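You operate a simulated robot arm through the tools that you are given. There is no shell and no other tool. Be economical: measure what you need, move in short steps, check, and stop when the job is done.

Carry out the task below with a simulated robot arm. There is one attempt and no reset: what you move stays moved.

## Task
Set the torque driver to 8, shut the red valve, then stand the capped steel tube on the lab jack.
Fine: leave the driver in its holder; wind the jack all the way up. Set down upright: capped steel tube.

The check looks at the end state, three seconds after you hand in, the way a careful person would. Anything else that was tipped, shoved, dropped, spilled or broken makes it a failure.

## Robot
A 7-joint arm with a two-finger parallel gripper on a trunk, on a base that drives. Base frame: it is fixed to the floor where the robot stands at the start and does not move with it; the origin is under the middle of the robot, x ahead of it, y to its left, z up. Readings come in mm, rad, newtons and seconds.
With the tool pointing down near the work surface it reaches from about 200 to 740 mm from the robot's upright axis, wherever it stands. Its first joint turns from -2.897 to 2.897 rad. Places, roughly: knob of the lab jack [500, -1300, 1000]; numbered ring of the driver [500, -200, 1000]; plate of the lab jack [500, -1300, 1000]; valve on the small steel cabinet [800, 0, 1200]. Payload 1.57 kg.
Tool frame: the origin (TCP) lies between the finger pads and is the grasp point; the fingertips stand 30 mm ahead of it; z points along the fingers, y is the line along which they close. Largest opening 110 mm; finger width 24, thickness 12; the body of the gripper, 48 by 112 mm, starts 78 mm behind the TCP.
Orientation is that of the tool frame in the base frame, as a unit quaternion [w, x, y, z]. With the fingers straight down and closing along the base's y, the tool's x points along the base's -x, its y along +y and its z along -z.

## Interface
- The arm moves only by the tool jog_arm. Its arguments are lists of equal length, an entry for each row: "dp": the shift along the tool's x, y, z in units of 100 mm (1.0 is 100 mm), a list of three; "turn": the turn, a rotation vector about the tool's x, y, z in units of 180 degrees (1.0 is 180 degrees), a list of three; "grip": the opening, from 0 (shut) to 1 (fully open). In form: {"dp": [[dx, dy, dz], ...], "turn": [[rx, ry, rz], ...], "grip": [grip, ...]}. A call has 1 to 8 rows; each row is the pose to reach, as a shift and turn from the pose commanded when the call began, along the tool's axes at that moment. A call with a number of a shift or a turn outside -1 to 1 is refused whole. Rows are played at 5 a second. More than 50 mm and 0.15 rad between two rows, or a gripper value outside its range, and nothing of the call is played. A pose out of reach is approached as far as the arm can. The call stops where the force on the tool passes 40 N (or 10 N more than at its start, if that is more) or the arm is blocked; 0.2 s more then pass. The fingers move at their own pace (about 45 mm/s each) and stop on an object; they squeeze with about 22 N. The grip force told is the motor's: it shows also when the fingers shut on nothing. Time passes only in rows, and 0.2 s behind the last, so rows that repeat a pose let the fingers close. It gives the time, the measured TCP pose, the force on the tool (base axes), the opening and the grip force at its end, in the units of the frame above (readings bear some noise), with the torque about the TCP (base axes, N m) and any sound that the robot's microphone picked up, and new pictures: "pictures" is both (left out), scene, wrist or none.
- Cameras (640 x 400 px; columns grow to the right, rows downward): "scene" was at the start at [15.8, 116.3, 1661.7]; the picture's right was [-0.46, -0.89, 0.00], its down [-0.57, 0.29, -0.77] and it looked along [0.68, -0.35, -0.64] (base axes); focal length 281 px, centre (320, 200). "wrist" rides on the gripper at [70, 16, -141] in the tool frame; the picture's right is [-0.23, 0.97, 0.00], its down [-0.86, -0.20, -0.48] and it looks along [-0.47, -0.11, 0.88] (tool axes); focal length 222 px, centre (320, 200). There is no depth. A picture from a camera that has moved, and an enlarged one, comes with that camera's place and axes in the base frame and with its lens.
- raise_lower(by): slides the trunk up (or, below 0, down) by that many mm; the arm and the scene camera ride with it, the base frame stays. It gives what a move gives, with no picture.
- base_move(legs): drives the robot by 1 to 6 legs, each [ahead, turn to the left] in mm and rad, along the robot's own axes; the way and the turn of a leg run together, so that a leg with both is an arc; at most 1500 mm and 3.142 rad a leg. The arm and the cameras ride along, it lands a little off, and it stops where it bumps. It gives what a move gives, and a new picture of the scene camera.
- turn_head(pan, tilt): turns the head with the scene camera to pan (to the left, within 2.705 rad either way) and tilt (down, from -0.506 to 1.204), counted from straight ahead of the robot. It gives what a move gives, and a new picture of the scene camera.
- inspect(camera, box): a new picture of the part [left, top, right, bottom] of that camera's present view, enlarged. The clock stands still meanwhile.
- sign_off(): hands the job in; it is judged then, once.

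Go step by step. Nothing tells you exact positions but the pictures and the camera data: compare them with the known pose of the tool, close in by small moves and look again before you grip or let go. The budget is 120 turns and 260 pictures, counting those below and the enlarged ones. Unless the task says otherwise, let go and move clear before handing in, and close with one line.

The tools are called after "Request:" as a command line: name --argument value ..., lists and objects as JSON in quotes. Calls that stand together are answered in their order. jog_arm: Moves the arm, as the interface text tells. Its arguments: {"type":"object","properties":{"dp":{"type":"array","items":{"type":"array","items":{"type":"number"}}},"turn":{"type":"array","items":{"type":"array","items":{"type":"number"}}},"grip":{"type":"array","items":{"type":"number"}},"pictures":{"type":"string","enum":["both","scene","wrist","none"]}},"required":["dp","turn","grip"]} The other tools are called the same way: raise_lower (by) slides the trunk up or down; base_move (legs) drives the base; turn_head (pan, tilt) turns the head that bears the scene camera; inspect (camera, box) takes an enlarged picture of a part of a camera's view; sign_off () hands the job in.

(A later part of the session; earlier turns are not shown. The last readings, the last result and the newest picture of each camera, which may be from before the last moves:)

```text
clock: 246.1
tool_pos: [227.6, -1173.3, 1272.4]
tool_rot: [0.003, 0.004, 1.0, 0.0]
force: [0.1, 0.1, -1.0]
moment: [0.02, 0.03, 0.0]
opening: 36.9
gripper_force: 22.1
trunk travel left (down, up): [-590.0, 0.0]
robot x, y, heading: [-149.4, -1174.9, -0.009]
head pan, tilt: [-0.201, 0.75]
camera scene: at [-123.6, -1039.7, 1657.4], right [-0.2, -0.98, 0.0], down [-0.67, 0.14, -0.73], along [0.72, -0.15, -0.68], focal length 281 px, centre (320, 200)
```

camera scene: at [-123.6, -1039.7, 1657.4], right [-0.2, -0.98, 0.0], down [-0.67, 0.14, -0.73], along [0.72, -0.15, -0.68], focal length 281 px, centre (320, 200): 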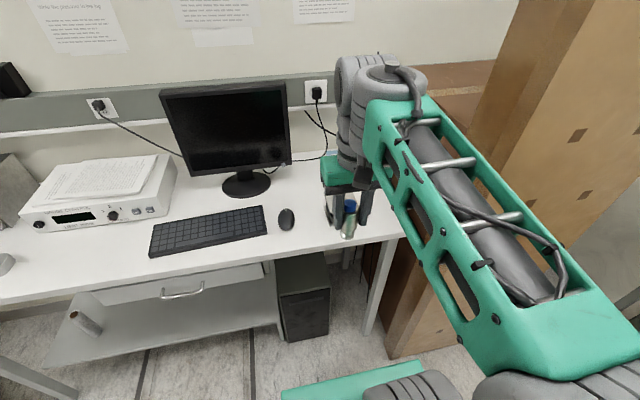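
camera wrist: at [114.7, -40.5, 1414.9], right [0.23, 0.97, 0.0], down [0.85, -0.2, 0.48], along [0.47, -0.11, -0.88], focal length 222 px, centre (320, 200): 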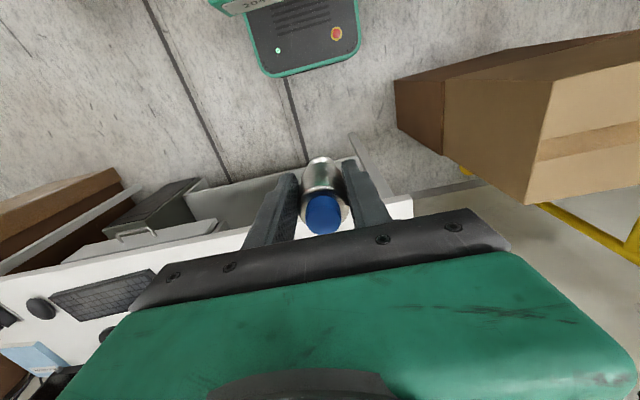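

Lowering the trunk 100 mm and moving out toward the jack plate at safe height.

Request:
raise_lower --by -100

Request:
jog_arm --dp '[[-0.2, -0.1, 0], [-0.4, -0.2, 0], [-0.6, -0.3, 0], [-0.8, -0.4, 0], [-1.0, -0.4, 0], [-1.0, -0.4, 0]]' --turn '[[0, 0, 0], [0, 0, 0], [0, 0, 0], [0, 0, 0], [0, 0, 0], [0, 0, 0]]' --grip '[0.2, 0.2, 0.2, 0.2, 0.2, 0.2]' --pictures "none"

Request:
jog_arm --dp '[[-0.2, -0.1, 0], [-0.4, -0.2, 0], [-0.6, -0.3, 0], [-0.8, -0.36, 0], [-1.0, -0.36, 0], [-1.0, -0.36, 0]]' --turn '[[0, 0, 0], [0, 0, 0], [0, 0, 0], [0, 0, 0], [0, 0, 0], [0, 0, 0]]' --grip '[0.2, 0.2, 0.2, 0.2, 0.2, 0.2]' --pictures "both"

Request:
inspect --camera "scene" --box '[290, 160, 410, 250]'

```text
clock: 247.4
tool_pos: [227.0, -1173.0, 1172.8]
tool_rot: [0.004, 0.003, 1.0, 0.0]
force: [-0.3, -0.5, -2.8]
moment: [-0.01, -0.01, -0.01]
opening: 37.3
gripper_force: 22.0
trunk travel left (down, up): [-490.0, 100.0]
robot x, y, heading: [-145.9, -1176.9, -0.005]
head pan, tilt: [-0.201, 0.75]
```

```text
clock: 248.8
tool_pos: [326.3, -1213.8, 1173.3]
tool_rot: [0.002, 0.004, 1.0, 0.0]
force: [0.3, 0.6, -1.8]
moment: [0.01, 0.03, 0.02]
opening: 37.2
gripper_force: 21.9
trunk travel left (down, up): [-490.0, 100.0]
robot x, y, heading: [-147.7, -1176.9, 0.001]
head pan, tilt: [-0.201, 0.75]
```

```text
clock: 250.2
tool_pos: [425.4, -1249.7, 1173.5]
tool_rot: [0.003, 0.003, 1.0, 0.0]
force: [0.3, -0.8, -1.4]
moment: [-0.01, 0.0, 0.01]
opening: 37.0
gripper_force: 21.9
trunk travel left (down, up): [-490.0, 100.0]
robot x, y, heading: [-145.6, -1180.7, -0.011]
head pan, tilt: [-0.201, 0.75]
camera scene: at [-123.4, -1039.8, 1557.3], right [-0.2, -0.98, 0.0], down [-0.67, 0.14, -0.73], along [0.72, -0.15, -0.68], focal length 281 px, centre (320, 200)
camera wrist: at [355.2, -1232.7, 1315.8], right [0.23, 0.97, 0.0], down [0.85, -0.21, 0.48], along [0.47, -0.11, -0.88], focal length 222 px, centre (320, 200)
```

scene: 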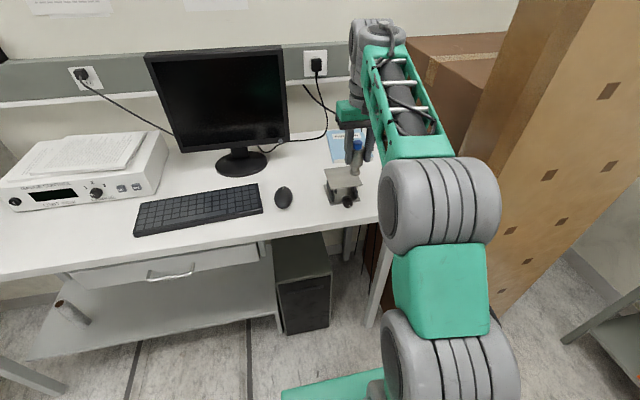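
wrist: 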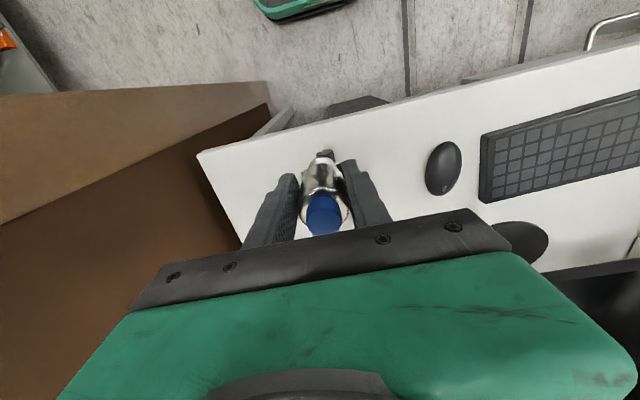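

```text
4.44 times, centred on (350, 205) of scene
camera zoom: at [-123.4, -1039.8, 1557.3], right [-0.2, -0.98, 0.0], down [-0.67, 0.14, -0.73], along [0.72, -0.15, -0.68], focal length 1249 px, centre (187, 178)
```

zoom: 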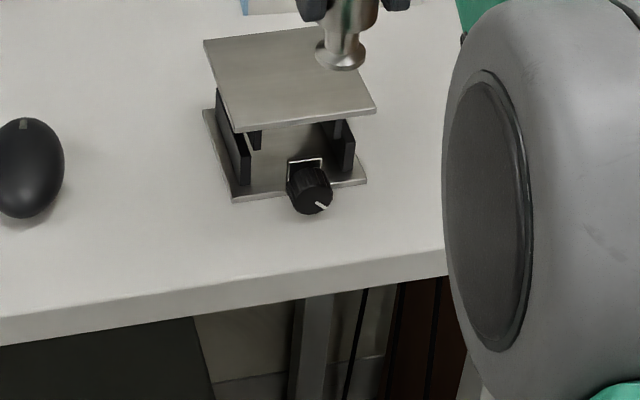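

Plate: x 487–587, y −1298…−1200 → centre (537,−1249), top z ≈ 1016. Moving over the centre with the tube's foot ~30 mm above.

Request:
jog_arm --dp '[[-0.2, 0, 0.2], [-0.4, 0, 0.4], [-0.6, 0, 0.55], [-0.8, 0, 0.65], [-0.95, 0, 0.7], [-1.0, 0, 0.7]]' --turn '[[0, 0, 0], [0, 0, 0], [0, 0, 0], [0, 0, 0], [0, 0, 0], [0, 0, 0]]' --grip '[0.2, 0.2, 0.2, 0.2, 0.2, 0.2]' --pictures "none"

Request:
jog_arm --dp '[[-0.06, 0, 0], [-0.12, 0, 0], [-0.12, 0, 0]]' --turn '[[0, 0, 0], [0, 0, 0], [0, 0, 0]]' --grip '[0.2, 0.2, 0.2]' --pictures "both"

Request:
inspect --camera "scene" --box '[290, 150, 410, 240]'

Request:
inspect --camera "wrist" --box '[220, 110, 420, 250]'

```text
clock: 251.6
tool_pos: [527.2, -1250.6, 1104.9]
tool_rot: [0.003, 0.004, 1.0, 0.0]
force: [-0.4, -0.3, -1.2]
moment: [0.01, 0.05, -0.01]
opening: 36.8
gripper_force: 22.3
trunk travel left (down, up): [-490.0, 100.0]
robot x, y, heading: [-144.2, -1176.0, -0.006]
head pan, tilt: [-0.201, 0.75]
```

```text
clock: 252.4
tool_pos: [539.3, -1251.7, 1104.3]
tool_rot: [0.003, 0.003, 1.0, 0.0]
force: [-0.2, 0.5, -1.6]
moment: [0.03, 0.03, -0.01]
opening: 37.1
gripper_force: 21.5
trunk travel left (down, up): [-490.0, 100.0]
robot x, y, heading: [-142.6, -1178.6, -0.002]
head pan, tilt: [-0.201, 0.75]
camera scene: at [-123.4, -1039.8, 1557.4], right [-0.2, -0.98, 0.0], down [-0.67, 0.14, -0.73], along [0.72, -0.15, -0.68], focal length 281 px, centre (320, 200)
camera wrist: at [467.8, -1233.9, 1246.7], right [0.23, 0.97, 0.0], down [0.85, -0.2, 0.48], along [0.47, -0.11, -0.88], focal length 222 px, centre (320, 200)
```

scene: 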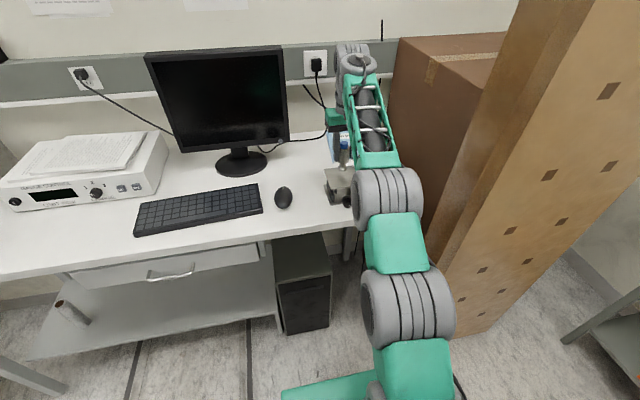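
wrist: 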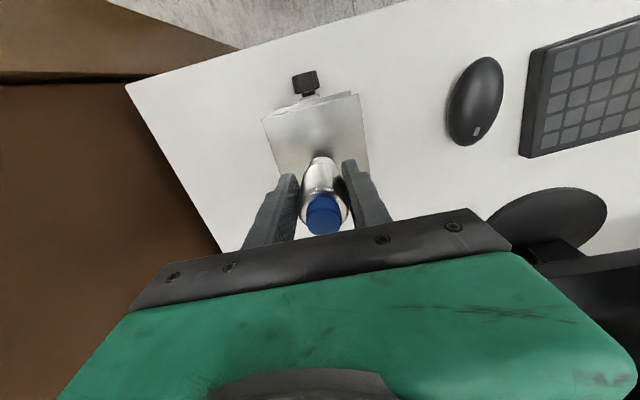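

```text
4.44 times, centred on (350, 195) of scene
camera zoom: at [-123.4, -1039.8, 1557.4], right [-0.2, -0.98, 0.0], down [-0.67, 0.14, -0.73], along [0.72, -0.15, -0.68], focal length 1249 px, centre (187, 222)
```

zoom: 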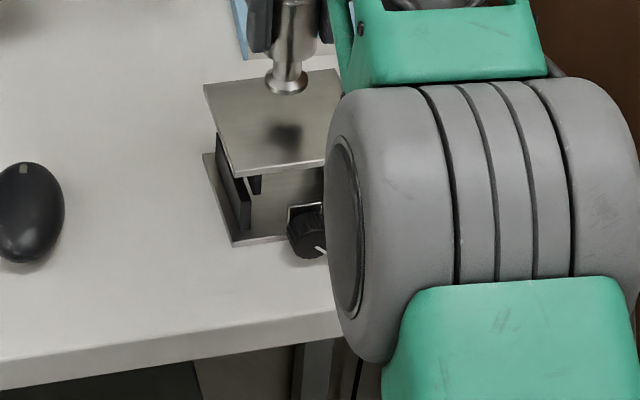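

```text
2.86 times, centred on (320, 180) of wrist
camera zoom: at [467.8, -1233.9, 1246.7], right [0.23, 0.97, 0.0], down [0.85, -0.2, 0.48], along [0.47, -0.11, -0.88], focal length 635 px, centre (320, 257)
```

zoom: 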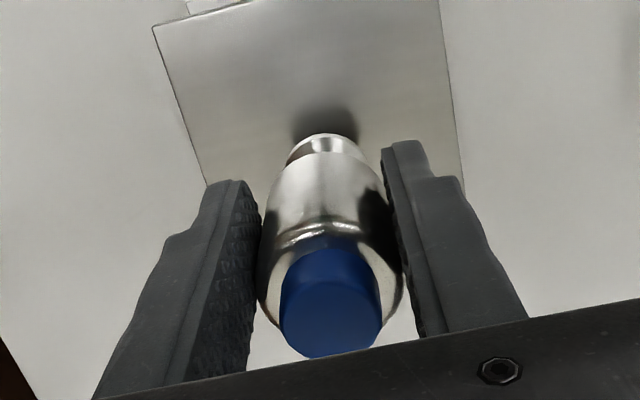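

Well over the plate's centre. Descending to just above contact, then in tiny steps watching the force.

Request:
jog_arm --dp '[[0.01, 0.01, 0.1], [0.02, 0.02, 0.2], [0.02, 0.02, 0.28], [0.02, 0.02, 0.28]]' --turn '[[0, 0, 0], [0, 0, 0], [0, 0, 0], [0, 0, 0]]' --grip '[0.2, 0.2, 0.2, 0.2]' --pictures "none"

Request:
inspect --camera "scene" --box '[320, 150, 384, 198]'

Request:
jog_arm --dp '[[0, 0, 0.03], [0, 0, 0.03]]' --turn '[[0, 0, 0], [0, 0, 0]]' --grip '[0.2, 0.2]' --pictures "none"

```text
clock: 253.4
tool_pos: [536.0, -1248.8, 1078.1]
tool_rot: [0.005, 0.003, 1.0, 0.0]
force: [2.7, 0.4, 7.5]
moment: [-0.04, -0.2, 0.02]
opening: 36.8
gripper_force: 22.0
trunk travel left (down, up): [-490.0, 100.0]
robot x, y, heading: [-145.0, -1178.5, -0.009]
head pan, tilt: [-0.201, 0.75]
```

```text
8.33 times, centred on (352, 174) of scene
camera zoom: at [-124.1, -1039.7, 1557.4], right [-0.2, -0.98, 0.0], down [-0.67, 0.14, -0.73], along [0.72, -0.15, -0.68], focal length 2342 px, centre (53, 417)
```

zoom: 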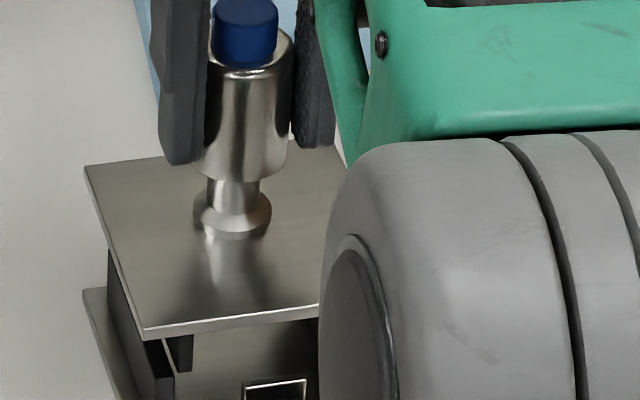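

```text
clock: 254.0
tool_pos: [536.3, -1249.1, 1073.3]
tool_rot: [0.004, 0.003, 1.0, 0.0]
force: [3.4, -1.8, 8.8]
moment: [-0.06, -0.27, 0.05]
opening: 36.6
gripper_force: 22.2
trunk travel left (down, up): [-490.0, 100.0]
robot x, y, heading: [-149.3, -1178.9, -0.009]
head pan, tilt: [-0.201, 0.75]
```

The tube is seated on the plate (vertical force ≈ 9 N). Opening the fingers and lifting straight up.

Request:
jog_arm --dp '[[0, 0, 0], [0, 0, 0], [0, 0, 0], [0, 0, 0]]' --turn '[[0, 0, 0], [0, 0, 0], [0, 0, 0], [0, 0, 0]]' --grip '[0.4, 0.55, 0.7, 0.7]' --pictures "wrist"

Request:
inspect --camera "scene" --box '[320, 150, 384, 198]'

```text
clock: 255.0
tool_pos: [535.6, -1248.9, 1073.2]
tool_rot: [0.003, 0.004, 1.0, 0.0]
force: [-0.5, 0.8, -0.1]
moment: [0.01, 0.01, 0.01]
opening: 76.8
gripper_force: 0.0
trunk travel left (down, up): [-490.0, 100.0]
robot x, y, heading: [-146.6, -1184.8, -0.005]
head pan, tilt: [-0.201, 0.75]
camera wrist: at [466.0, -1231.5, 1215.5], right [0.23, 0.97, 0.0], down [0.85, -0.21, 0.48], along [0.47, -0.11, -0.88], focal length 222 px, centre (320, 200)
```

wrist: 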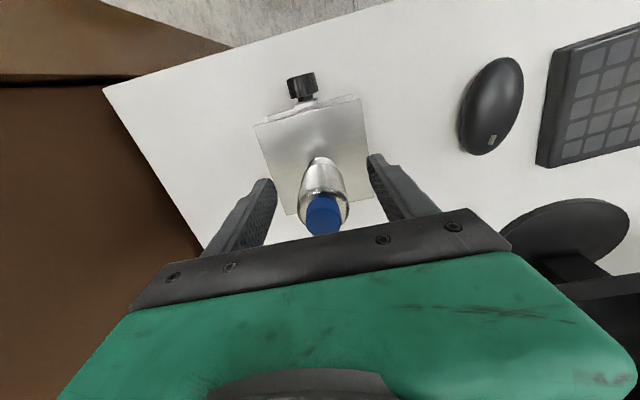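

```text
8.33 times, centred on (352, 174) of scene
camera zoom: at [-123.7, -1039.8, 1557.3], right [-0.2, -0.98, 0.0], down [-0.67, 0.14, -0.73], along [0.72, -0.15, -0.68], focal length 2342 px, centre (53, 417)
```

zoom: 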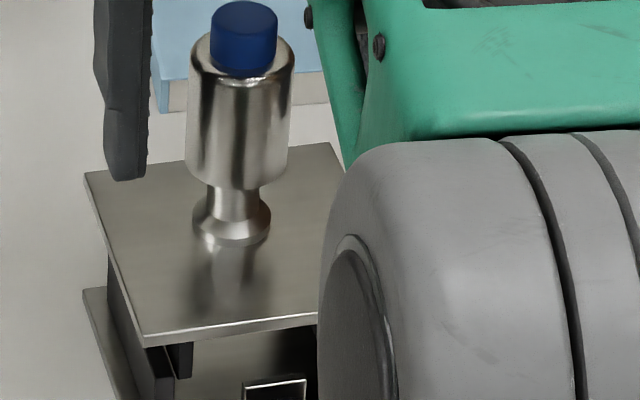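

The tube stands upright, but the plate appears to have been pressed down a few mm (the knob was back-driven). Lifting clear and checking the knob.

Request:
raise_lower --by 100

Request:
jog_arm --dp '[[0.25, 0, -0.05], [0.5, 0, -0.1], [0.75, 0, -0.15], [1.0, 0, -0.2], [1.0, 0, -0.2]]' --turn '[[0, 0, 0], [0, 0, 0], [0, 0, 0], [0, 0, 0], [0, 0, 0]]' --grip '[0.7, 0.7, 0.7, 0.7, 0.7]' --pictures "none"

Request:
jog_arm --dp '[[0.25, 0, 0], [0.5, 0, 0], [0.75, 0, 0], [1.0, 0, 0], [1.0, 0, 0]]' --turn '[[0, 0, 0], [0, 0, 0], [0, 0, 0], [0, 0, 0], [0, 0, 0]]' --grip '[0.7, 0.7, 0.7, 0.7, 0.7]' --pictures "scene"

Request:
inspect --camera "scene" --box '[300, 160, 400, 240]'

```text
clock: 256.3
tool_pos: [536.8, -1249.3, 1173.7]
tool_rot: [0.003, 0.004, 1.0, 0.0]
force: [0.5, -0.5, -0.7]
moment: [0.0, -0.03, -0.02]
opening: 77.0
gripper_force: 0.1
trunk travel left (down, up): [-590.0, 0.0]
robot x, y, heading: [-145.0, -1176.2, -0.007]
head pan, tilt: [-0.201, 0.75]
```

```text
clock: 257.5
tool_pos: [436.7, -1246.9, 1194.0]
tool_rot: [0.003, 0.004, 1.0, -0.001]
force: [-0.1, -0.2, 0.7]
moment: [-0.03, 0.03, 0.02]
opening: 77.1
gripper_force: 0.0
trunk travel left (down, up): [-590.0, 0.0]
robot x, y, heading: [-146.8, -1176.1, -0.003]
head pan, tilt: [-0.201, 0.75]
```

```text
clock: 258.7
tool_pos: [336.9, -1246.4, 1192.2]
tool_rot: [0.003, 0.004, 1.0, 0.0]
force: [-0.8, 0.5, 0.3]
moment: [0.06, -0.01, 0.0]
opening: 77.2
gripper_force: 0.1
trunk travel left (down, up): [-590.0, 0.0]
robot x, y, heading: [-145.6, -1179.0, -0.007]
head pan, tilt: [-0.201, 0.75]
camera scene: at [-123.6, -1039.8, 1657.3], right [-0.2, -0.98, 0.0], down [-0.67, 0.14, -0.73], along [0.72, -0.15, -0.68], focal length 281 px, centre (320, 200)
```

scene: 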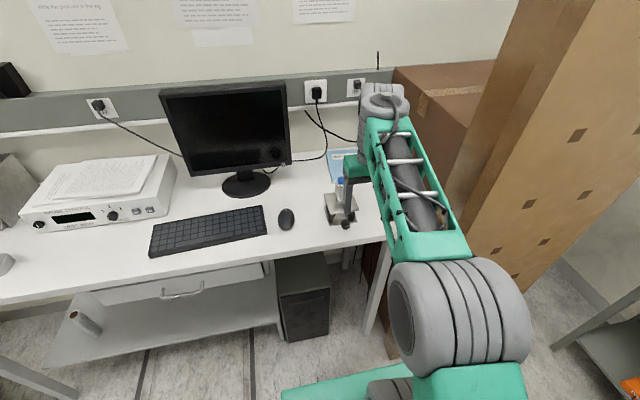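

```text
5.00 times, centred on (350, 200) of scene
camera zoom: at [-123.6, -1039.8, 1657.3], right [-0.2, -0.98, 0.0], down [-0.67, 0.14, -0.73], along [0.72, -0.15, -0.68], focal length 1405 px, centre (170, 200)
```

zoom: 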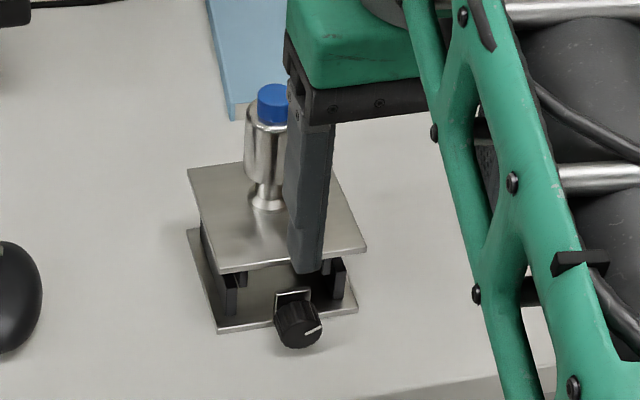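

The knob indicator shows it back-turned ~45°, so I'll re-wind it with the tube in place (the hand stays well in front of the tube). Setting up the same pitched pose as before.

Request:
raise_lower --by -160

Request:
jog_arm --dp '[[0, 0, -0.3], [0, 0, -0.6], [0, 0, -0.8], [0, 0, -1.0], [0, 0, -1.0]]' --turn '[[0, 0, 0], [0, 0, 0], [0, -0.04, 0], [0, -0.0817, 0], [0, -0.0817, 0]]' --grip '[0.45, 0.45, 0.45, 0.45, 0.45]' --pictures "none"

Request:
jog_arm --dp '[[-0.2, -0.01, 0.16], [-0.4, -0.02, 0.32], [-0.6, -0.04, 0.48], [-0.831, -0.045, 0.638], [-0.831, -0.045, 0.638]]' --turn '[[0, 0, 0], [0, 0, 0], [0, 0, 0], [0, 0, 0], [0, 0, 0]]' --grip '[0.45, 0.45, 0.45, 0.45, 0.45]' --pictures "wrist"

Request:
inspect --camera "wrist" --box '[230, 90, 410, 230]'

```text
clock: 260.5
tool_pos: [336.5, -1246.6, 1032.5]
tool_rot: [0.003, 0.003, 1.0, -0.001]
force: [-0.3, 0.1, -0.5]
moment: [-0.03, 0.04, -0.02]
opening: 77.2
gripper_force: 0.0
trunk travel left (down, up): [-430.0, 160.0]
robot x, y, heading: [-146.5, -1179.2, -0.008]
head pan, tilt: [-0.201, 0.75]
```

```text
clock: 261.7
tool_pos: [336.0, -1247.5, 1133.4]
tool_rot: [0.131, 0.003, 0.991, 0.0]
force: [0.0, 0.3, -1.1]
moment: [-0.03, -0.01, -0.02]
opening: 49.5
gripper_force: 0.1
trunk travel left (down, up): [-430.0, 160.0]
robot x, y, heading: [-145.0, -1177.7, -0.004]
head pan, tilt: [-0.201, 0.75]
```

```text
clock: 262.9
tool_pos: [432.5, -1251.7, 1091.3]
tool_rot: [0.13, 0.003, 0.991, 0.0]
force: [0.9, -0.2, -0.2]
moment: [-0.01, 0.02, -0.01]
opening: 49.3
gripper_force: 0.2
trunk travel left (down, up): [-430.0, 160.0]
robot x, y, heading: [-144.5, -1177.4, -0.006]
head pan, tilt: [-0.201, 0.75]
camera wrist: at [329.6, -1234.6, 1211.2], right [0.23, 0.97, 0.06], down [0.7, -0.2, 0.68], along [0.68, -0.11, -0.73], focal length 222 px, centre (320, 200)
```

wrist: 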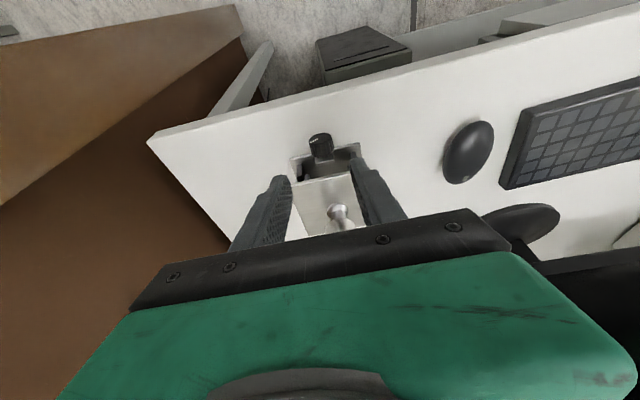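

```text
2.86 times, centred on (320, 160) of wrist
camera zoom: at [329.6, -1234.6, 1211.2], right [0.23, 0.97, 0.06], down [0.7, -0.2, 0.68], along [0.68, -0.11, -0.73], focal length 635 px, centre (320, 314)
```

zoom: 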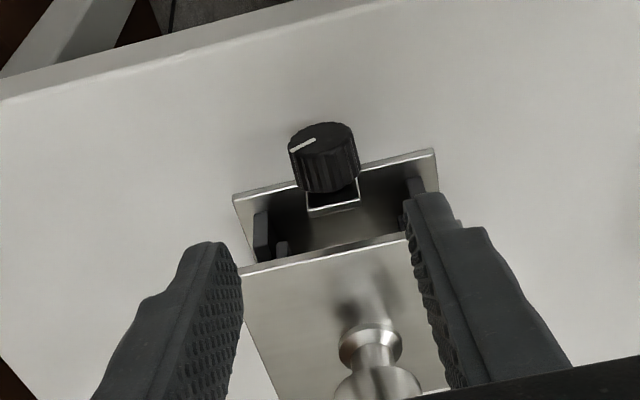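

Descending on the knob, rolling back −28°, then a full +52° stroke.

Request:
jog_arm --dp '[[0, 0, 0.25], [0, 0, 0.5], [0, 0.005, 0.75], [0, 0.005, 0.9], [0, 0.005, 1.0], [0, 0.005, 1.0]]' --turn '[[0, 0, 0], [0, 0, 0], [0, 0, 0], [0, 0, 0], [0, 0, 0], [0, 0, 0]]' --grip '[0.45, 0.45, 0.45, 0.45, 0.4, 0.37]' --pictures "none"

Request:
jog_arm --dp '[[0.0005, 0.0342, 0.022], [0.0022, 0.068, 0.028], [0.0048, 0.1007, 0.038], [0.0085, 0.1319, 0.0516], [0.0085, 0.1319, 0.0516]]' --turn '[[0.0377, 0, -0.0101], [0.0754, 0, -0.0202], [0.1132, 0, -0.0303], [0.1509, 0, -0.0404], [0.1509, 0, -0.0404]]' --grip '[0.37, 0.37, 0.37, 0.37, 0.1]' --pictures "none"

Request:
jog_arm --dp '[[0, 0, 0], [0.0006, -0.0363, 0.0023], [0.0024, -0.072, 0.009], [0.0055, -0.1066, 0.0202], [0.0096, -0.1393, 0.0355], [0.0148, -0.1697, 0.0548], [0.021, -0.1972, 0.0777], [0.0281, -0.2214, 0.1038]]' --turn '[[0, 0, 0], [-0.04, 0, 0.0107], [-0.0801, 0, 0.0215], [-0.1201, 0, 0.0322], [-0.1601, 0, 0.0429], [-0.2001, 0, 0.0536], [-0.2402, 0, 0.0644], [-0.2802, 0, 0.0751]]' --grip '[0.1, 0.1, 0.1, 0.1, 0.1, 0.1, 0.1, 0.1]' --pictures "scene"

Request:
inspect --camera "scene" --box '[300, 140, 400, 220]'

```text
clock: 264.3
tool_pos: [476.2, -1253.8, 1043.8]
tool_rot: [0.118, 0.004, 0.993, -0.001]
force: [0.3, 0.1, 1.0]
moment: [0.0, 0.02, -0.01]
opening: 41.1
gripper_force: 0.0
out of reach, approached as far as the arm can: row 1, 2, 3, 4, 5, 6
trunk travel left (down, up): [-430.0, 160.0]
robot x, y, heading: [-143.4, -1179.1, -0.008]
head pan, tilt: [-0.201, 0.75]
```

```text
clock: 265.5
tool_pos: [476.8, -1241.1, 1039.0]
tool_rot: [0.125, -0.027, 0.962, -0.242]
force: [0.0, -0.6, 0.0]
moment: [-0.01, -0.01, -0.01]
opening: 10.7
gripper_force: 0.0
out of reach, approached as far as the arm can: row 1
trunk travel left (down, up): [-430.0, 160.0]
robot x, y, heading: [-148.6, -1176.3, -0.003]
head pan, tilt: [-0.201, 0.75]
```

```text
clock: 267.3
tool_pos: [477.5, -1265.8, 1037.6]
tool_rot: [0.128, 0.031, 0.969, 0.208]
force: [-0.3, 0.0, 0.3]
moment: [0.03, -0.02, 0.03]
opening: 10.9
gripper_force: 0.1
out of reach, approached as far as the arm can: row 5, 6
trunk travel left (down, up): [-430.0, 160.0]
robot x, y, heading: [-148.6, -1179.1, -0.004]
head pan, tilt: [-0.201, 0.75]
camera scene: at [-123.3, -1040.4, 1497.3], right [-0.2, -0.98, 0.0], down [-0.67, 0.14, -0.73], along [0.72, -0.15, -0.68], focal length 281 px, centre (320, 200)
```

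scene: 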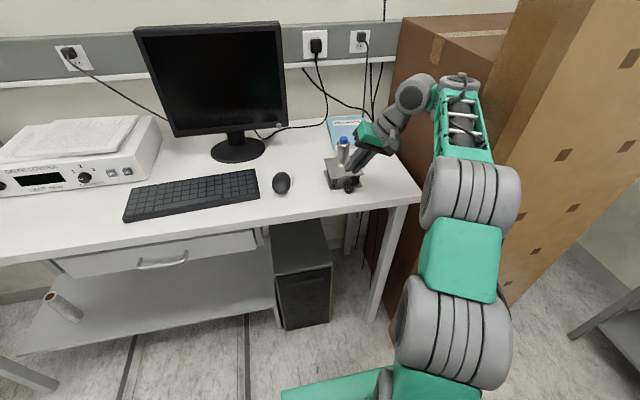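

```text
5.00 times, centred on (350, 180) of scene
camera zoom: at [-123.3, -1040.4, 1497.3], right [-0.2, -0.98, 0.0], down [-0.67, 0.14, -0.73], along [0.72, -0.15, -0.68], focal length 1405 px, centre (170, 300)
```

zoom: 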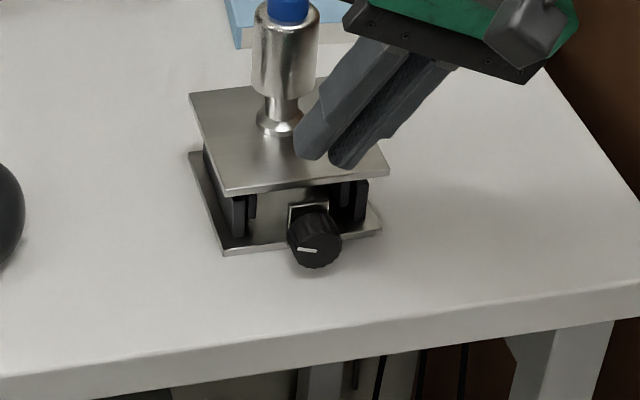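

The descent was out of reach (trunk too high) and the fingers nudged the plate down instead; the tube is still standing. Carefully backing off: small raise, then back and unroll.

Request:
raise_lower --by 15

Request:
jog_arm --dp '[[0.15, 0, -0.04], [0.3, 0, -0.08], [0.45, 0, -0.12], [0.6, 0, -0.15], [0.6, 0, -0.15]]' --turn '[[0, 0, 0], [0, 0, 0], [0.0431, 0, -0.0116], [0.0862, 0, -0.0231], [0.1293, 0, -0.0347]]' --grip '[0.1, 0.1, 0.1, 0.1, 0.1]' --pictures "scene"

Request:
inspect --camera "scene" --box '[300, 140, 400, 220]'

```text
clock: 268.0
tool_pos: [477.6, -1265.3, 1055.7]
tool_rot: [0.129, 0.03, 0.969, 0.207]
force: [-0.1, 0.0, -0.8]
moment: [-0.04, -0.01, 0.0]
opening: 11.0
gripper_force: 0.1
trunk travel left (down, up): [-445.0, 145.0]
robot x, y, heading: [-146.9, -1178.1, -0.005]
head pan, tilt: [-0.201, 0.75]
```

```text
clock: 269.2
tool_pos: [414.9, -1263.9, 1052.9]
tool_rot: [0.131, 0.002, 0.991, 0.0]
force: [0.2, 0.3, -0.3]
moment: [0.04, -0.02, 0.01]
opening: 10.8
gripper_force: 0.2
trunk travel left (down, up): [-445.0, 145.0]
robot x, y, heading: [-147.2, -1179.5, -0.008]
head pan, tilt: [-0.201, 0.75]
camera scene: at [-123.7, -1039.7, 1512.3], right [-0.2, -0.98, 0.0], down [-0.67, 0.14, -0.73], along [0.72, -0.15, -0.68], focal length 281 px, centre (320, 200)
```

scene: 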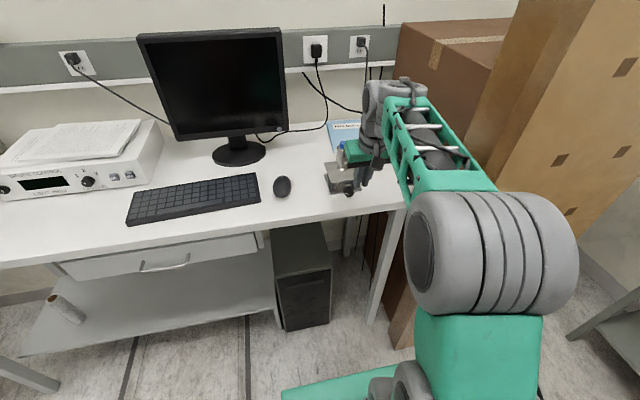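

```text
5.00 times, centred on (350, 180) of scene
camera zoom: at [-123.7, -1039.7, 1512.3], right [-0.2, -0.98, 0.0], down [-0.67, 0.14, -0.73], along [0.72, -0.15, -0.68], focal length 1405 px, centre (170, 300)
```

zoom: 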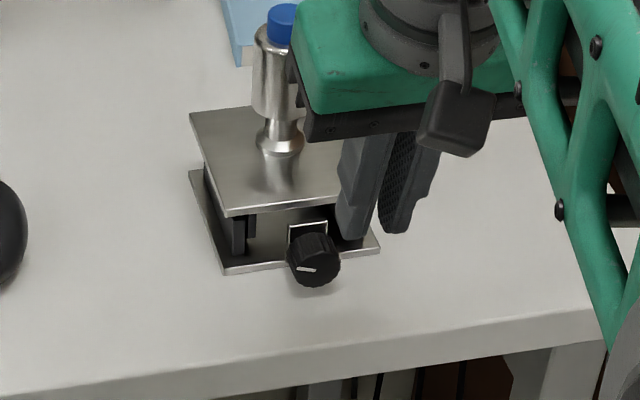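

The plate is nearly back down, so I need to wind ~220° again, with the trunk lower this time. Setting up and checking each step.

Request:
jog_arm --dp '[[-0.06, 0, -0.25], [-0.12, 0, -0.5], [-0.18, 0, -0.75], [-0.25, 0, -0.968], [-0.25, 0, -0.968]]' --turn '[[0, 0, 0], [0, 0, 0], [0, 0, 0], [0, 0, 0], [0, 0, 0]]' --grip '[0.3, 0.45, 0.45, 0.45, 0.45]' --pictures "none"

Request:
raise_lower --by -112

Request:
jog_arm --dp '[[-0.1, 0.05, -0.15], [-0.2, 0.1, -0.3], [-0.3, 0.13, -0.44], [-0.3, 0.13, -0.44]]' --turn '[[0, 0, 0], [0, 0, 0], [0, 0, 0], [0, 0, 0]]' --grip '[0.45, 0.45, 0.45, 0.45]' --pictures "wrist"

```text
clock: 270.4
tool_pos: [413.7, -1263.5, 1154.5]
tool_rot: [0.13, 0.003, 0.991, 0.0]
force: [0.5, 0.0, -0.1]
moment: [0.02, -0.03, 0.02]
opening: 49.6
gripper_force: 0.0
trunk travel left (down, up): [-445.0, 145.0]
robot x, y, heading: [-149.8, -1178.3, -0.007]
head pan, tilt: [-0.201, 0.75]
```

```text
clock: 271.8
tool_pos: [413.3, -1263.2, 1043.2]
tool_rot: [0.131, 0.004, 0.991, -0.001]
force: [0.4, -1.0, -0.2]
moment: [0.0, 0.01, -0.01]
opening: 49.4
gripper_force: 0.1
trunk travel left (down, up): [-333.0, 257.0]
robot x, y, heading: [-144.9, -1176.6, -0.003]
head pan, tilt: [-0.201, 0.75]
```

```text
clock: 272.8
tool_pos: [441.8, -1259.4, 1090.6]
tool_rot: [0.134, 0.005, 0.991, -0.011]
force: [0.3, 0.0, 0.5]
moment: [-0.02, 0.0, 0.02]
opening: 49.9
gripper_force: 0.1
out of reach, approached as far as the arm can: row 3
trunk travel left (down, up): [-333.0, 257.0]
robot x, y, heading: [-146.3, -1177.1, -0.01]
head pan, tilt: [-0.201, 0.75]
camera wrist: at [337.1, -1238.3, 1207.9], right [0.23, 0.97, 0.04], down [0.7, -0.19, 0.69], along [0.68, -0.13, -0.72], focal length 222 px, centre (320, 200)
```

wrist: 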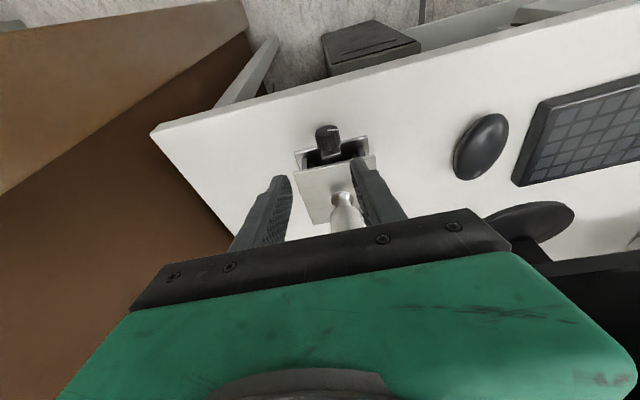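

Slightly off; correcting while descending in small rows, then verifying.

Request:
jog_arm --dp '[[0.02, 0.045, 0.2], [0.04, 0.09, 0.4], [0.06, 0.09, 0.6], [0.075, 0.09, 0.8], [0.087, 0.09, 0.985], [0.087, 0.09, 0.985]]' --turn '[[0, 0, 0], [0, 0, 0], [0, 0, 0], [0, 0, 0], [0, 0, 0], [0, 0, 0]]' --grip '[0.45, 0.45, 0.45, 0.45, 0.45, 0.45]' --pictures "wrist"

Request:
inspect --camera "scene" --box '[300, 120, 400, 200]'

```text
clock: 274.2
tool_pos: [448.9, -1242.2, 995.5]
tool_rot: [0.131, 0.003, 0.991, -0.001]
force: [0.6, -0.9, 0.3]
moment: [0.01, -0.03, -0.02]
opening: 49.5
gripper_force: 0.1
trunk travel left (down, up): [-333.0, 257.0]
robot x, y, heading: [-144.8, -1178.9, -0.008]
head pan, tilt: [-0.201, 0.75]
camera wrist: at [345.6, -1224.7, 1114.6], right [0.23, 0.97, 0.06], down [0.7, -0.2, 0.68], along [0.68, -0.11, -0.73], focal length 222 px, centre (320, 200)
```

wrist: 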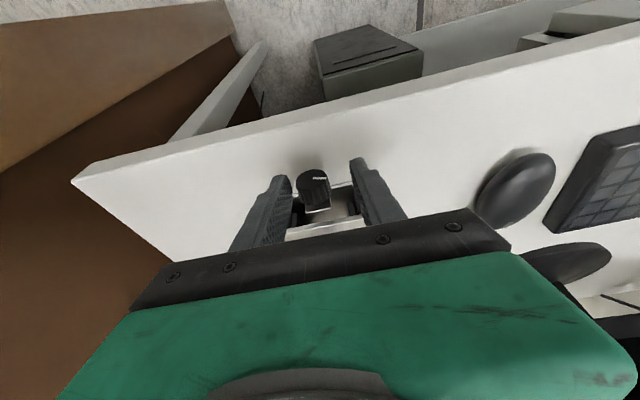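

```text
5.00 times, centred on (350, 160) of scene
camera zoom: at [-123.6, -1039.8, 1400.4], right [-0.2, -0.98, 0.0], down [-0.67, 0.14, -0.73], along [0.72, -0.15, -0.68], focal length 1405 px, centre (170, 400)
```

zoom: 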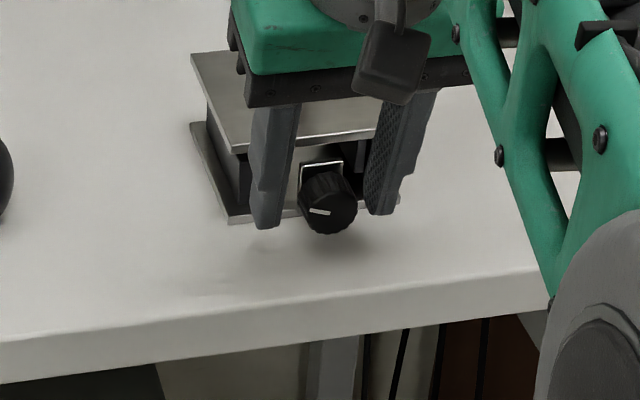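

Down at the knob; shifting the last few mm to centre.

Request:
jog_arm --dp '[[-0.04, -0.043, 0.023], [-0.082, -0.086, 0.047], [-0.082, -0.086, 0.047]]' --turn '[[0, 0, 0], [0, 0, 0], [0, 0, 0]]' --grip '[0.42, 0.4, 0.38]' --pictures "none"

Request:
jog_arm --dp '[[0.0005, 0.0342, 0.002], [0.0022, 0.068, 0.008], [0.0048, 0.1007, 0.018], [0.0085, 0.1319, 0.0316], [0.0085, 0.1319, 0.0316]]' --turn '[[0.0377, 0, -0.0101], [0.0754, 0, -0.0202], [0.1132, 0, -0.0303], [0.1509, 0, -0.0404], [0.1509, 0, -0.0404]]' --grip '[0.37, 0.37, 0.37, 0.37, 0.37]' --pictures "none"

```text
clock: 275.0
tool_pos: [458.0, -1250.1, 993.2]
tool_rot: [0.13, 0.002, 0.991, -0.001]
force: [-1.1, -0.7, -0.2]
moment: [-0.01, -0.04, -0.01]
opening: 42.0
gripper_force: 0.1
trunk travel left (down, up): [-333.0, 257.0]
robot x, y, heading: [-147.5, -1181.7, -0.003]
head pan, tilt: [-0.201, 0.75]
```

```text
clock: 276.2
tool_pos: [459.3, -1236.5, 988.9]
tool_rot: [0.125, -0.029, 0.962, -0.242]
force: [0.3, 0.1, 0.6]
moment: [-0.02, 0.03, -0.01]
opening: 40.7
gripper_force: 0.2
trunk travel left (down, up): [-333.0, 257.0]
robot x, y, heading: [-142.9, -1178.1, -0.006]
head pan, tilt: [-0.201, 0.75]
```

Pose matches the earlier working one. Doing three strokes and checking.

Request:
jog_arm --dp '[[0, 0, 0], [0.0006, -0.0363, 0.0023], [0.0024, -0.072, 0.009], [0.0055, -0.1066, 0.0202], [0.0096, -0.1393, 0.0355], [0.0148, -0.1697, 0.0548], [0.021, -0.1972, 0.0777], [0.0281, -0.2214, 0.1038]]' --turn '[[0, 0, 0], [-0.04, 0, 0.0107], [-0.0801, 0, 0.0215], [-0.1201, 0, 0.0322], [-0.1601, 0, 0.0429], [-0.2001, 0, 0.0536], [-0.2402, 0, 0.0644], [-0.2802, 0, 0.0751]]' --grip '[0.1, 0.1, 0.1, 0.1, 0.1, 0.1, 0.1, 0.1]' --pictures "none"

Request:
inspect --camera "scene" --box '[300, 120, 400, 200]'

Request:
jog_arm --dp '[[0, 0, 0], [0.0006, 0.0363, 0.0023], [0.0024, 0.072, 0.009], [0.0055, 0.1066, 0.0202], [0.0096, 0.1393, 0.0355], [0.0148, 0.1697, 0.0548], [0.021, 0.1972, 0.0777], [0.0281, 0.2214, 0.1038]]' --turn '[[0, 0, 0], [0.04, 0, -0.0107], [0.0801, 0, -0.0215], [0.1201, 0, -0.0322], [0.1601, 0, -0.0429], [0.2001, 0, -0.0536], [0.2402, 0, -0.0644], [0.2802, 0, -0.0751]]' --grip '[0.37, 0.37, 0.37, 0.37, 0.37, 0.37, 0.37, 0.37]' --pictures "none"

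Request:
jog_arm --dp '[[0, 0, 0], [0.0006, -0.0363, 0.0023], [0.0024, -0.072, 0.009], [0.0055, -0.1066, 0.0202], [0.0096, -0.1393, 0.0355], [0.0148, -0.1697, 0.0548], [0.021, -0.1972, 0.0777], [0.0281, -0.2214, 0.1038]]' --turn '[[0, 0, 0], [-0.04, 0, 0.0107], [-0.0801, 0, 0.0215], [-0.1201, 0, 0.0322], [-0.1601, 0, 0.0429], [-0.2001, 0, 0.0536], [-0.2402, 0, 0.0644], [-0.2802, 0, 0.0751]]' --grip '[0.1, 0.1, 0.1, 0.1, 0.1, 0.1, 0.1, 0.1]' --pictures "none"

Request:
inspect --camera "scene" --box '[300, 120, 400, 200]'

```text
clock: 278.0
tool_pos: [457.1, -1263.9, 992.1]
tool_rot: [0.132, 0.033, 0.969, 0.207]
force: [7.7, -7.8, 15.2]
moment: [-0.05, -0.76, 0.07]
opening: 28.9
gripper_force: 38.9
out of reach, approached as far as the arm can: row 8
trunk travel left (down, up): [-333.0, 257.0]
robot x, y, heading: [-149.8, -1180.6, -0.005]
head pan, tilt: [-0.201, 0.75]
```

```text
5.00 times, centred on (350, 160) of scene
camera zoom: at [-123.5, -1040.2, 1400.8], right [-0.21, -0.98, 0.0], down [-0.67, 0.14, -0.73], along [0.72, -0.15, -0.68], focal length 1405 px, centre (170, 400)
```

zoom: 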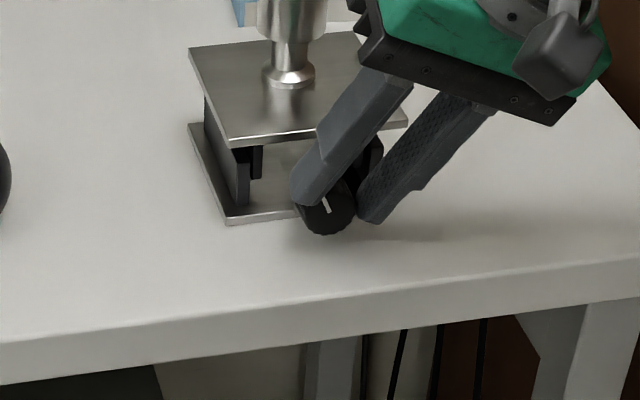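

```text
clock: 279.8
tool_pos: [457.0, -1236.5, 987.3]
tool_rot: [0.126, -0.029, 0.962, -0.242]
force: [0.1, 0.0, 0.4]
moment: [0.04, -0.02, 0.05]
opening: 40.9
gripper_force: 0.2
trunk travel left (down, up): [-333.0, 257.0]
robot x, y, heading: [-148.3, -1181.5, -0.005]
head pan, tilt: [-0.201, 0.75]
```

```text
clock: 281.6
tool_pos: [453.7, -1262.7, 989.5]
tool_rot: [0.131, 0.031, 0.969, 0.206]
force: [-4.8, -5.3, 14.1]
moment: [-0.05, -0.35, 0.35]
opening: 29.8
gripper_force: 39.1
trunk travel left (down, up): [-333.0, 257.0]
robot x, y, heading: [-142.2, -1178.1, -0.007]
head pan, tilt: [-0.201, 0.75]
```

```text
5.00 times, centred on (350, 160) of scene
camera zoom: at [-125.2, -1040.1, 1400.5], right [-0.2, -0.98, 0.0], down [-0.67, 0.14, -0.73], along [0.72, -0.15, -0.68], focal length 1405 px, centre (170, 400)
```

zoom: 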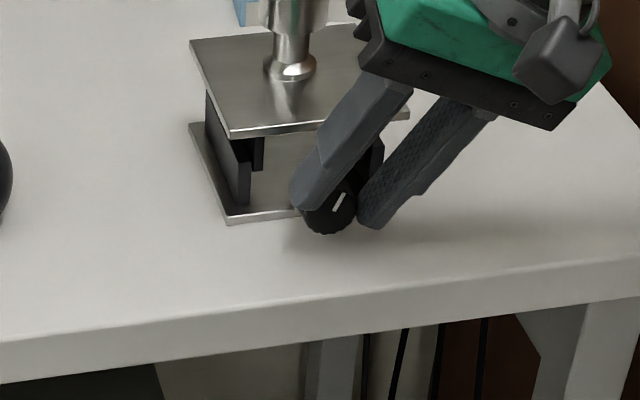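

Working well: the indicator is now near 12–1 o'clock and needs to reach about 4 o'clock. Two more strokes with a 2 mm lift.

Request:
jog_arm --dp '[[0, 0, 0], [-0.019, 0.0443, -0.0157], [-0.018, 0.08, -0.009], [-0.0145, 0.1146, 0.0022], [-0.0104, 0.1473, 0.0175], [-0.0052, 0.1777, 0.0368], [0.001, 0.2052, 0.0597], [0.0081, 0.2294, 0.0858]]' --turn '[[0, 0, 0], [0.04, 0, -0.0107], [0.0801, 0, -0.0215], [0.1201, 0, -0.0322], [0.1601, 0, -0.0429], [0.2001, 0, -0.0536], [0.2402, 0, -0.0644], [0.2802, 0, -0.0751]]' --grip '[0.37, 0.37, 0.37, 0.37, 0.37, 0.37, 0.37, 0.37]' --pictures "none"

Request:
jog_arm --dp '[[0, 0, 0], [0.0006, -0.0363, 0.0023], [0.0024, -0.072, 0.009], [0.0055, -0.1066, 0.0202], [0.0096, -0.1393, 0.0355], [0.0148, -0.1697, 0.0548], [0.021, -0.1972, 0.0777], [0.0281, -0.2214, 0.1038]]' --turn '[[0, 0, 0], [-0.04, 0, 0.0107], [-0.0801, 0, 0.0215], [-0.1201, 0, 0.0322], [-0.1601, 0, 0.0429], [-0.2001, 0, 0.0536], [-0.2402, 0, 0.0644], [-0.2802, 0, 0.0751]]' --grip '[0.1, 0.1, 0.1, 0.1, 0.1, 0.1, 0.1, 0.1]' --pictures "none"

Request:
jog_arm --dp '[[0, 0, 0], [0.0006, 0.0363, 0.0023], [0.0024, 0.072, 0.009], [0.0055, 0.1066, 0.0202], [0.0096, 0.1393, 0.0355], [0.0148, 0.1697, 0.0548], [0.021, 0.1972, 0.0777], [0.0281, 0.2214, 0.1038]]' --turn '[[0, 0, 0], [0.04, 0, -0.0107], [0.0801, 0, -0.0215], [0.1201, 0, -0.0322], [0.1601, 0, -0.0429], [0.2001, 0, -0.0536], [0.2402, 0, -0.0644], [0.2802, 0, -0.0751]]' --grip '[0.37, 0.37, 0.37, 0.37, 0.37, 0.37, 0.37, 0.37]' --pictures "none"

Request:
jog_arm --dp '[[0, 0, 0], [0.0006, -0.0363, 0.0023], [0.0024, -0.072, 0.009], [0.0055, -0.1066, 0.0202], [0.0096, -0.1393, 0.0355], [0.0148, -0.1697, 0.0548], [0.021, -0.1972, 0.0777], [0.0281, -0.2214, 0.1038]]' --turn '[[0, 0, 0], [-0.04, 0, 0.0107], [-0.0801, 0, 0.0215], [-0.1201, 0, 0.0322], [-0.1601, 0, 0.0429], [-0.2001, 0, 0.0536], [-0.2402, 0, 0.0644], [-0.2802, 0, 0.0751]]' --grip '[0.1, 0.1, 0.1, 0.1, 0.1, 0.1, 0.1, 0.1]' --pictures "none"

Request:
inspect --camera "scene" --box '[300, 120, 400, 200]'

```text
clock: 283.4
tool_pos: [457.2, -1236.3, 989.9]
tool_rot: [0.126, -0.029, 0.962, -0.242]
force: [-0.7, -0.8, -0.3]
moment: [0.05, -0.02, 0.03]
opening: 40.6
gripper_force: 0.1
trunk travel left (down, up): [-333.0, 257.0]
robot x, y, heading: [-145.4, -1177.9, -0.005]
head pan, tilt: [-0.201, 0.75]
```

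```text
clock: 285.2
tool_pos: [455.4, -1263.1, 989.8]
tool_rot: [0.132, 0.033, 0.969, 0.206]
force: [2.5, -5.4, 5.9]
moment: [-0.14, -0.4, 0.37]
opening: 29.4
gripper_force: 39.2
trunk travel left (down, up): [-333.0, 257.0]
robot x, y, heading: [-144.9, -1175.3, -0.002]
head pan, tilt: [-0.201, 0.75]
```

```text
clock: 287.0
tool_pos: [457.1, -1236.8, 989.3]
tool_rot: [0.126, -0.03, 0.962, -0.242]
force: [0.7, 0.4, -0.2]
moment: [0.0, 0.01, 0.0]
opening: 40.5
gripper_force: 0.0
trunk travel left (down, up): [-333.0, 257.0]
robot x, y, heading: [-145.8, -1178.1, -0.008]
head pan, tilt: [-0.201, 0.75]
```

```text
clock: 288.8
tool_pos: [458.0, -1262.1, 989.7]
tool_rot: [0.131, 0.032, 0.969, 0.207]
force: [2.1, -7.9, 3.5]
moment: [-0.25, -0.27, 0.4]
opening: 29.2
gripper_force: 39.7
trunk travel left (down, up): [-333.0, 257.0]
robot x, y, heading: [-148.8, -1178.5, -0.004]
head pan, tilt: [-0.201, 0.75]
```

```text
5.00 times, centred on (350, 160) of scene
camera zoom: at [-123.3, -1040.3, 1400.6], right [-0.21, -0.98, 0.0], down [-0.67, 0.14, -0.73], along [0.72, -0.15, -0.68], focal length 1405 px, centre (170, 400)
```

zoom: 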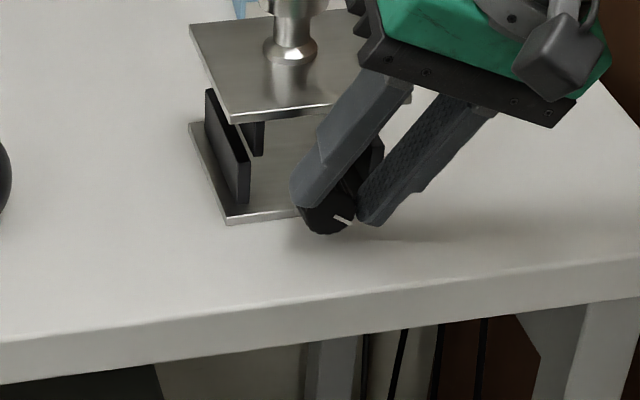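

The indicator is back at ~4 o'clock. One more stroke to make sure it's on the stop, then releasing at roll 0.

Request:
jog_arm --dp '[[0, 0, 0], [0.0006, 0.0363, 0.0023], [0.0024, 0.072, 0.009], [0.0055, 0.1066, 0.0202], [0.0096, 0.1393, 0.0355], [0.0148, 0.1697, 0.0548], [0.021, 0.1972, 0.0777], [0.0281, 0.2214, 0.1038]]' --turn '[[0, 0, 0], [0.04, 0, -0.0107], [0.0801, 0, -0.0215], [0.1201, 0, -0.0322], [0.1601, 0, -0.0429], [0.2001, 0, -0.0536], [0.2402, 0, -0.0644], [0.2802, 0, -0.0751]]' --grip '[0.37, 0.37, 0.37, 0.37, 0.37, 0.37, 0.37, 0.37]' --pictures "none"

Request:
jog_arm --dp '[[0, 0, 0], [0.0006, -0.0363, 0.0023], [0.0024, -0.072, 0.009], [0.0055, -0.1066, 0.0202], [0.0096, -0.1393, 0.0355], [0.0148, -0.1697, 0.0548], [0.021, -0.1972, 0.0777], [0.0281, -0.2214, 0.1038]]' --turn '[[0, 0, 0], [-0.04, 0, 0.0107], [-0.0801, 0, 0.0215], [-0.1201, 0, 0.0322], [-0.1601, 0, 0.0429], [-0.2001, 0, 0.0536], [-0.2402, 0, 0.0644], [-0.2802, 0, 0.0751]]' --grip '[0.1, 0.1, 0.1, 0.1, 0.1, 0.1, 0.1, 0.1]' --pictures "none"

Request:
inspect --camera "scene" --box '[300, 120, 400, 200]'

Request:
jog_arm --dp '[[0, 0, 0], [0, 0, 0], [0.001, 0.039, 0.003], [0.003, 0.077, 0.01], [0.006, 0.114, 0.023], [0.006, 0.114, 0.023]]' --turn '[[0, 0, 0], [0, 0, 0], [0.0431, 0, -0.0116], [0.0862, 0, -0.0231], [0.1293, 0, -0.0347], [0.1293, 0, -0.0347]]' --grip '[0.4, 0.42, 0.45, 0.45, 0.45, 0.45]' --pictures "none"

Request:
inspect --camera "scene" --box '[300, 120, 400, 200]'

```text
clock: 290.6
tool_pos: [457.6, -1234.6, 990.7]
tool_rot: [0.125, -0.029, 0.962, -0.242]
force: [0.7, 0.0, 0.7]
moment: [0.01, -0.02, 0.03]
opening: 40.7
gripper_force: 0.1
trunk travel left (down, up): [-333.0, 257.0]
robot x, y, heading: [-145.9, -1179.1, -0.006]
head pan, tilt: [-0.201, 0.75]
```

```text
clock: 292.6
tool_pos: [453.8, -1266.1, 996.9]
tool_rot: [0.14, 0.034, 0.969, 0.203]
force: [-7.4, -9.3, 18.9]
moment: [-0.07, 0.25, -0.07]
opening: 23.6
gripper_force: 36.2
trunk travel left (down, up): [-333.0, 257.0]
robot x, y, heading: [-146.3, -1179.2, -0.009]
head pan, tilt: [-0.201, 0.75]
stopped in row 8: the force on the tool passed its limit (the readings are from after the stop); the commanded pose is now the measured one
```

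```text
5.00 times, centred on (350, 160) of scene
camera zoom: at [-125.2, -1041.0, 1400.4], right [-0.21, -0.98, 0.0], down [-0.67, 0.14, -0.73], along [0.72, -0.15, -0.68], focal length 1405 px, centre (170, 400)
```

zoom: 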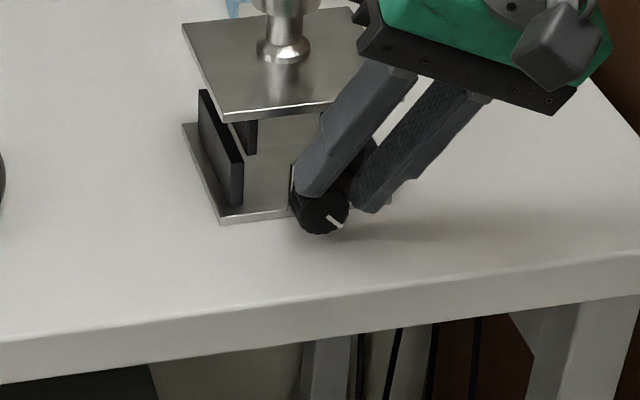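

```text
clock: 293.9
tool_pos: [457.1, -1253.1, 996.5]
tool_rot: [0.137, 0.006, 0.991, -0.004]
force: [0.1, 0.0, 0.4]
moment: [0.01, 0.05, -0.03]
opening: 49.4
gripper_force: 0.0
trunk travel left (down, up): [-333.0, 257.0]
robot x, y, heading: [-144.3, -1173.8, -0.004]
head pan, tilt: [-0.201, 0.75]
```

```text
5.00 times, centred on (350, 160) of scene
camera zoom: at [-123.2, -1039.4, 1400.3], right [-0.21, -0.98, 0.0], down [-0.67, 0.14, -0.73], along [0.72, -0.15, -0.68], focal length 1405 px, centre (170, 400)
```

zoom: 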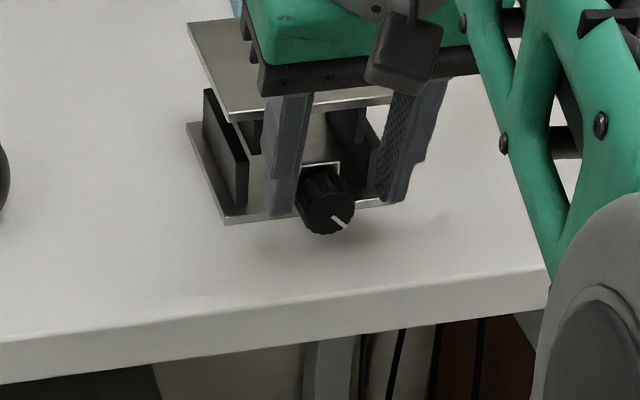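

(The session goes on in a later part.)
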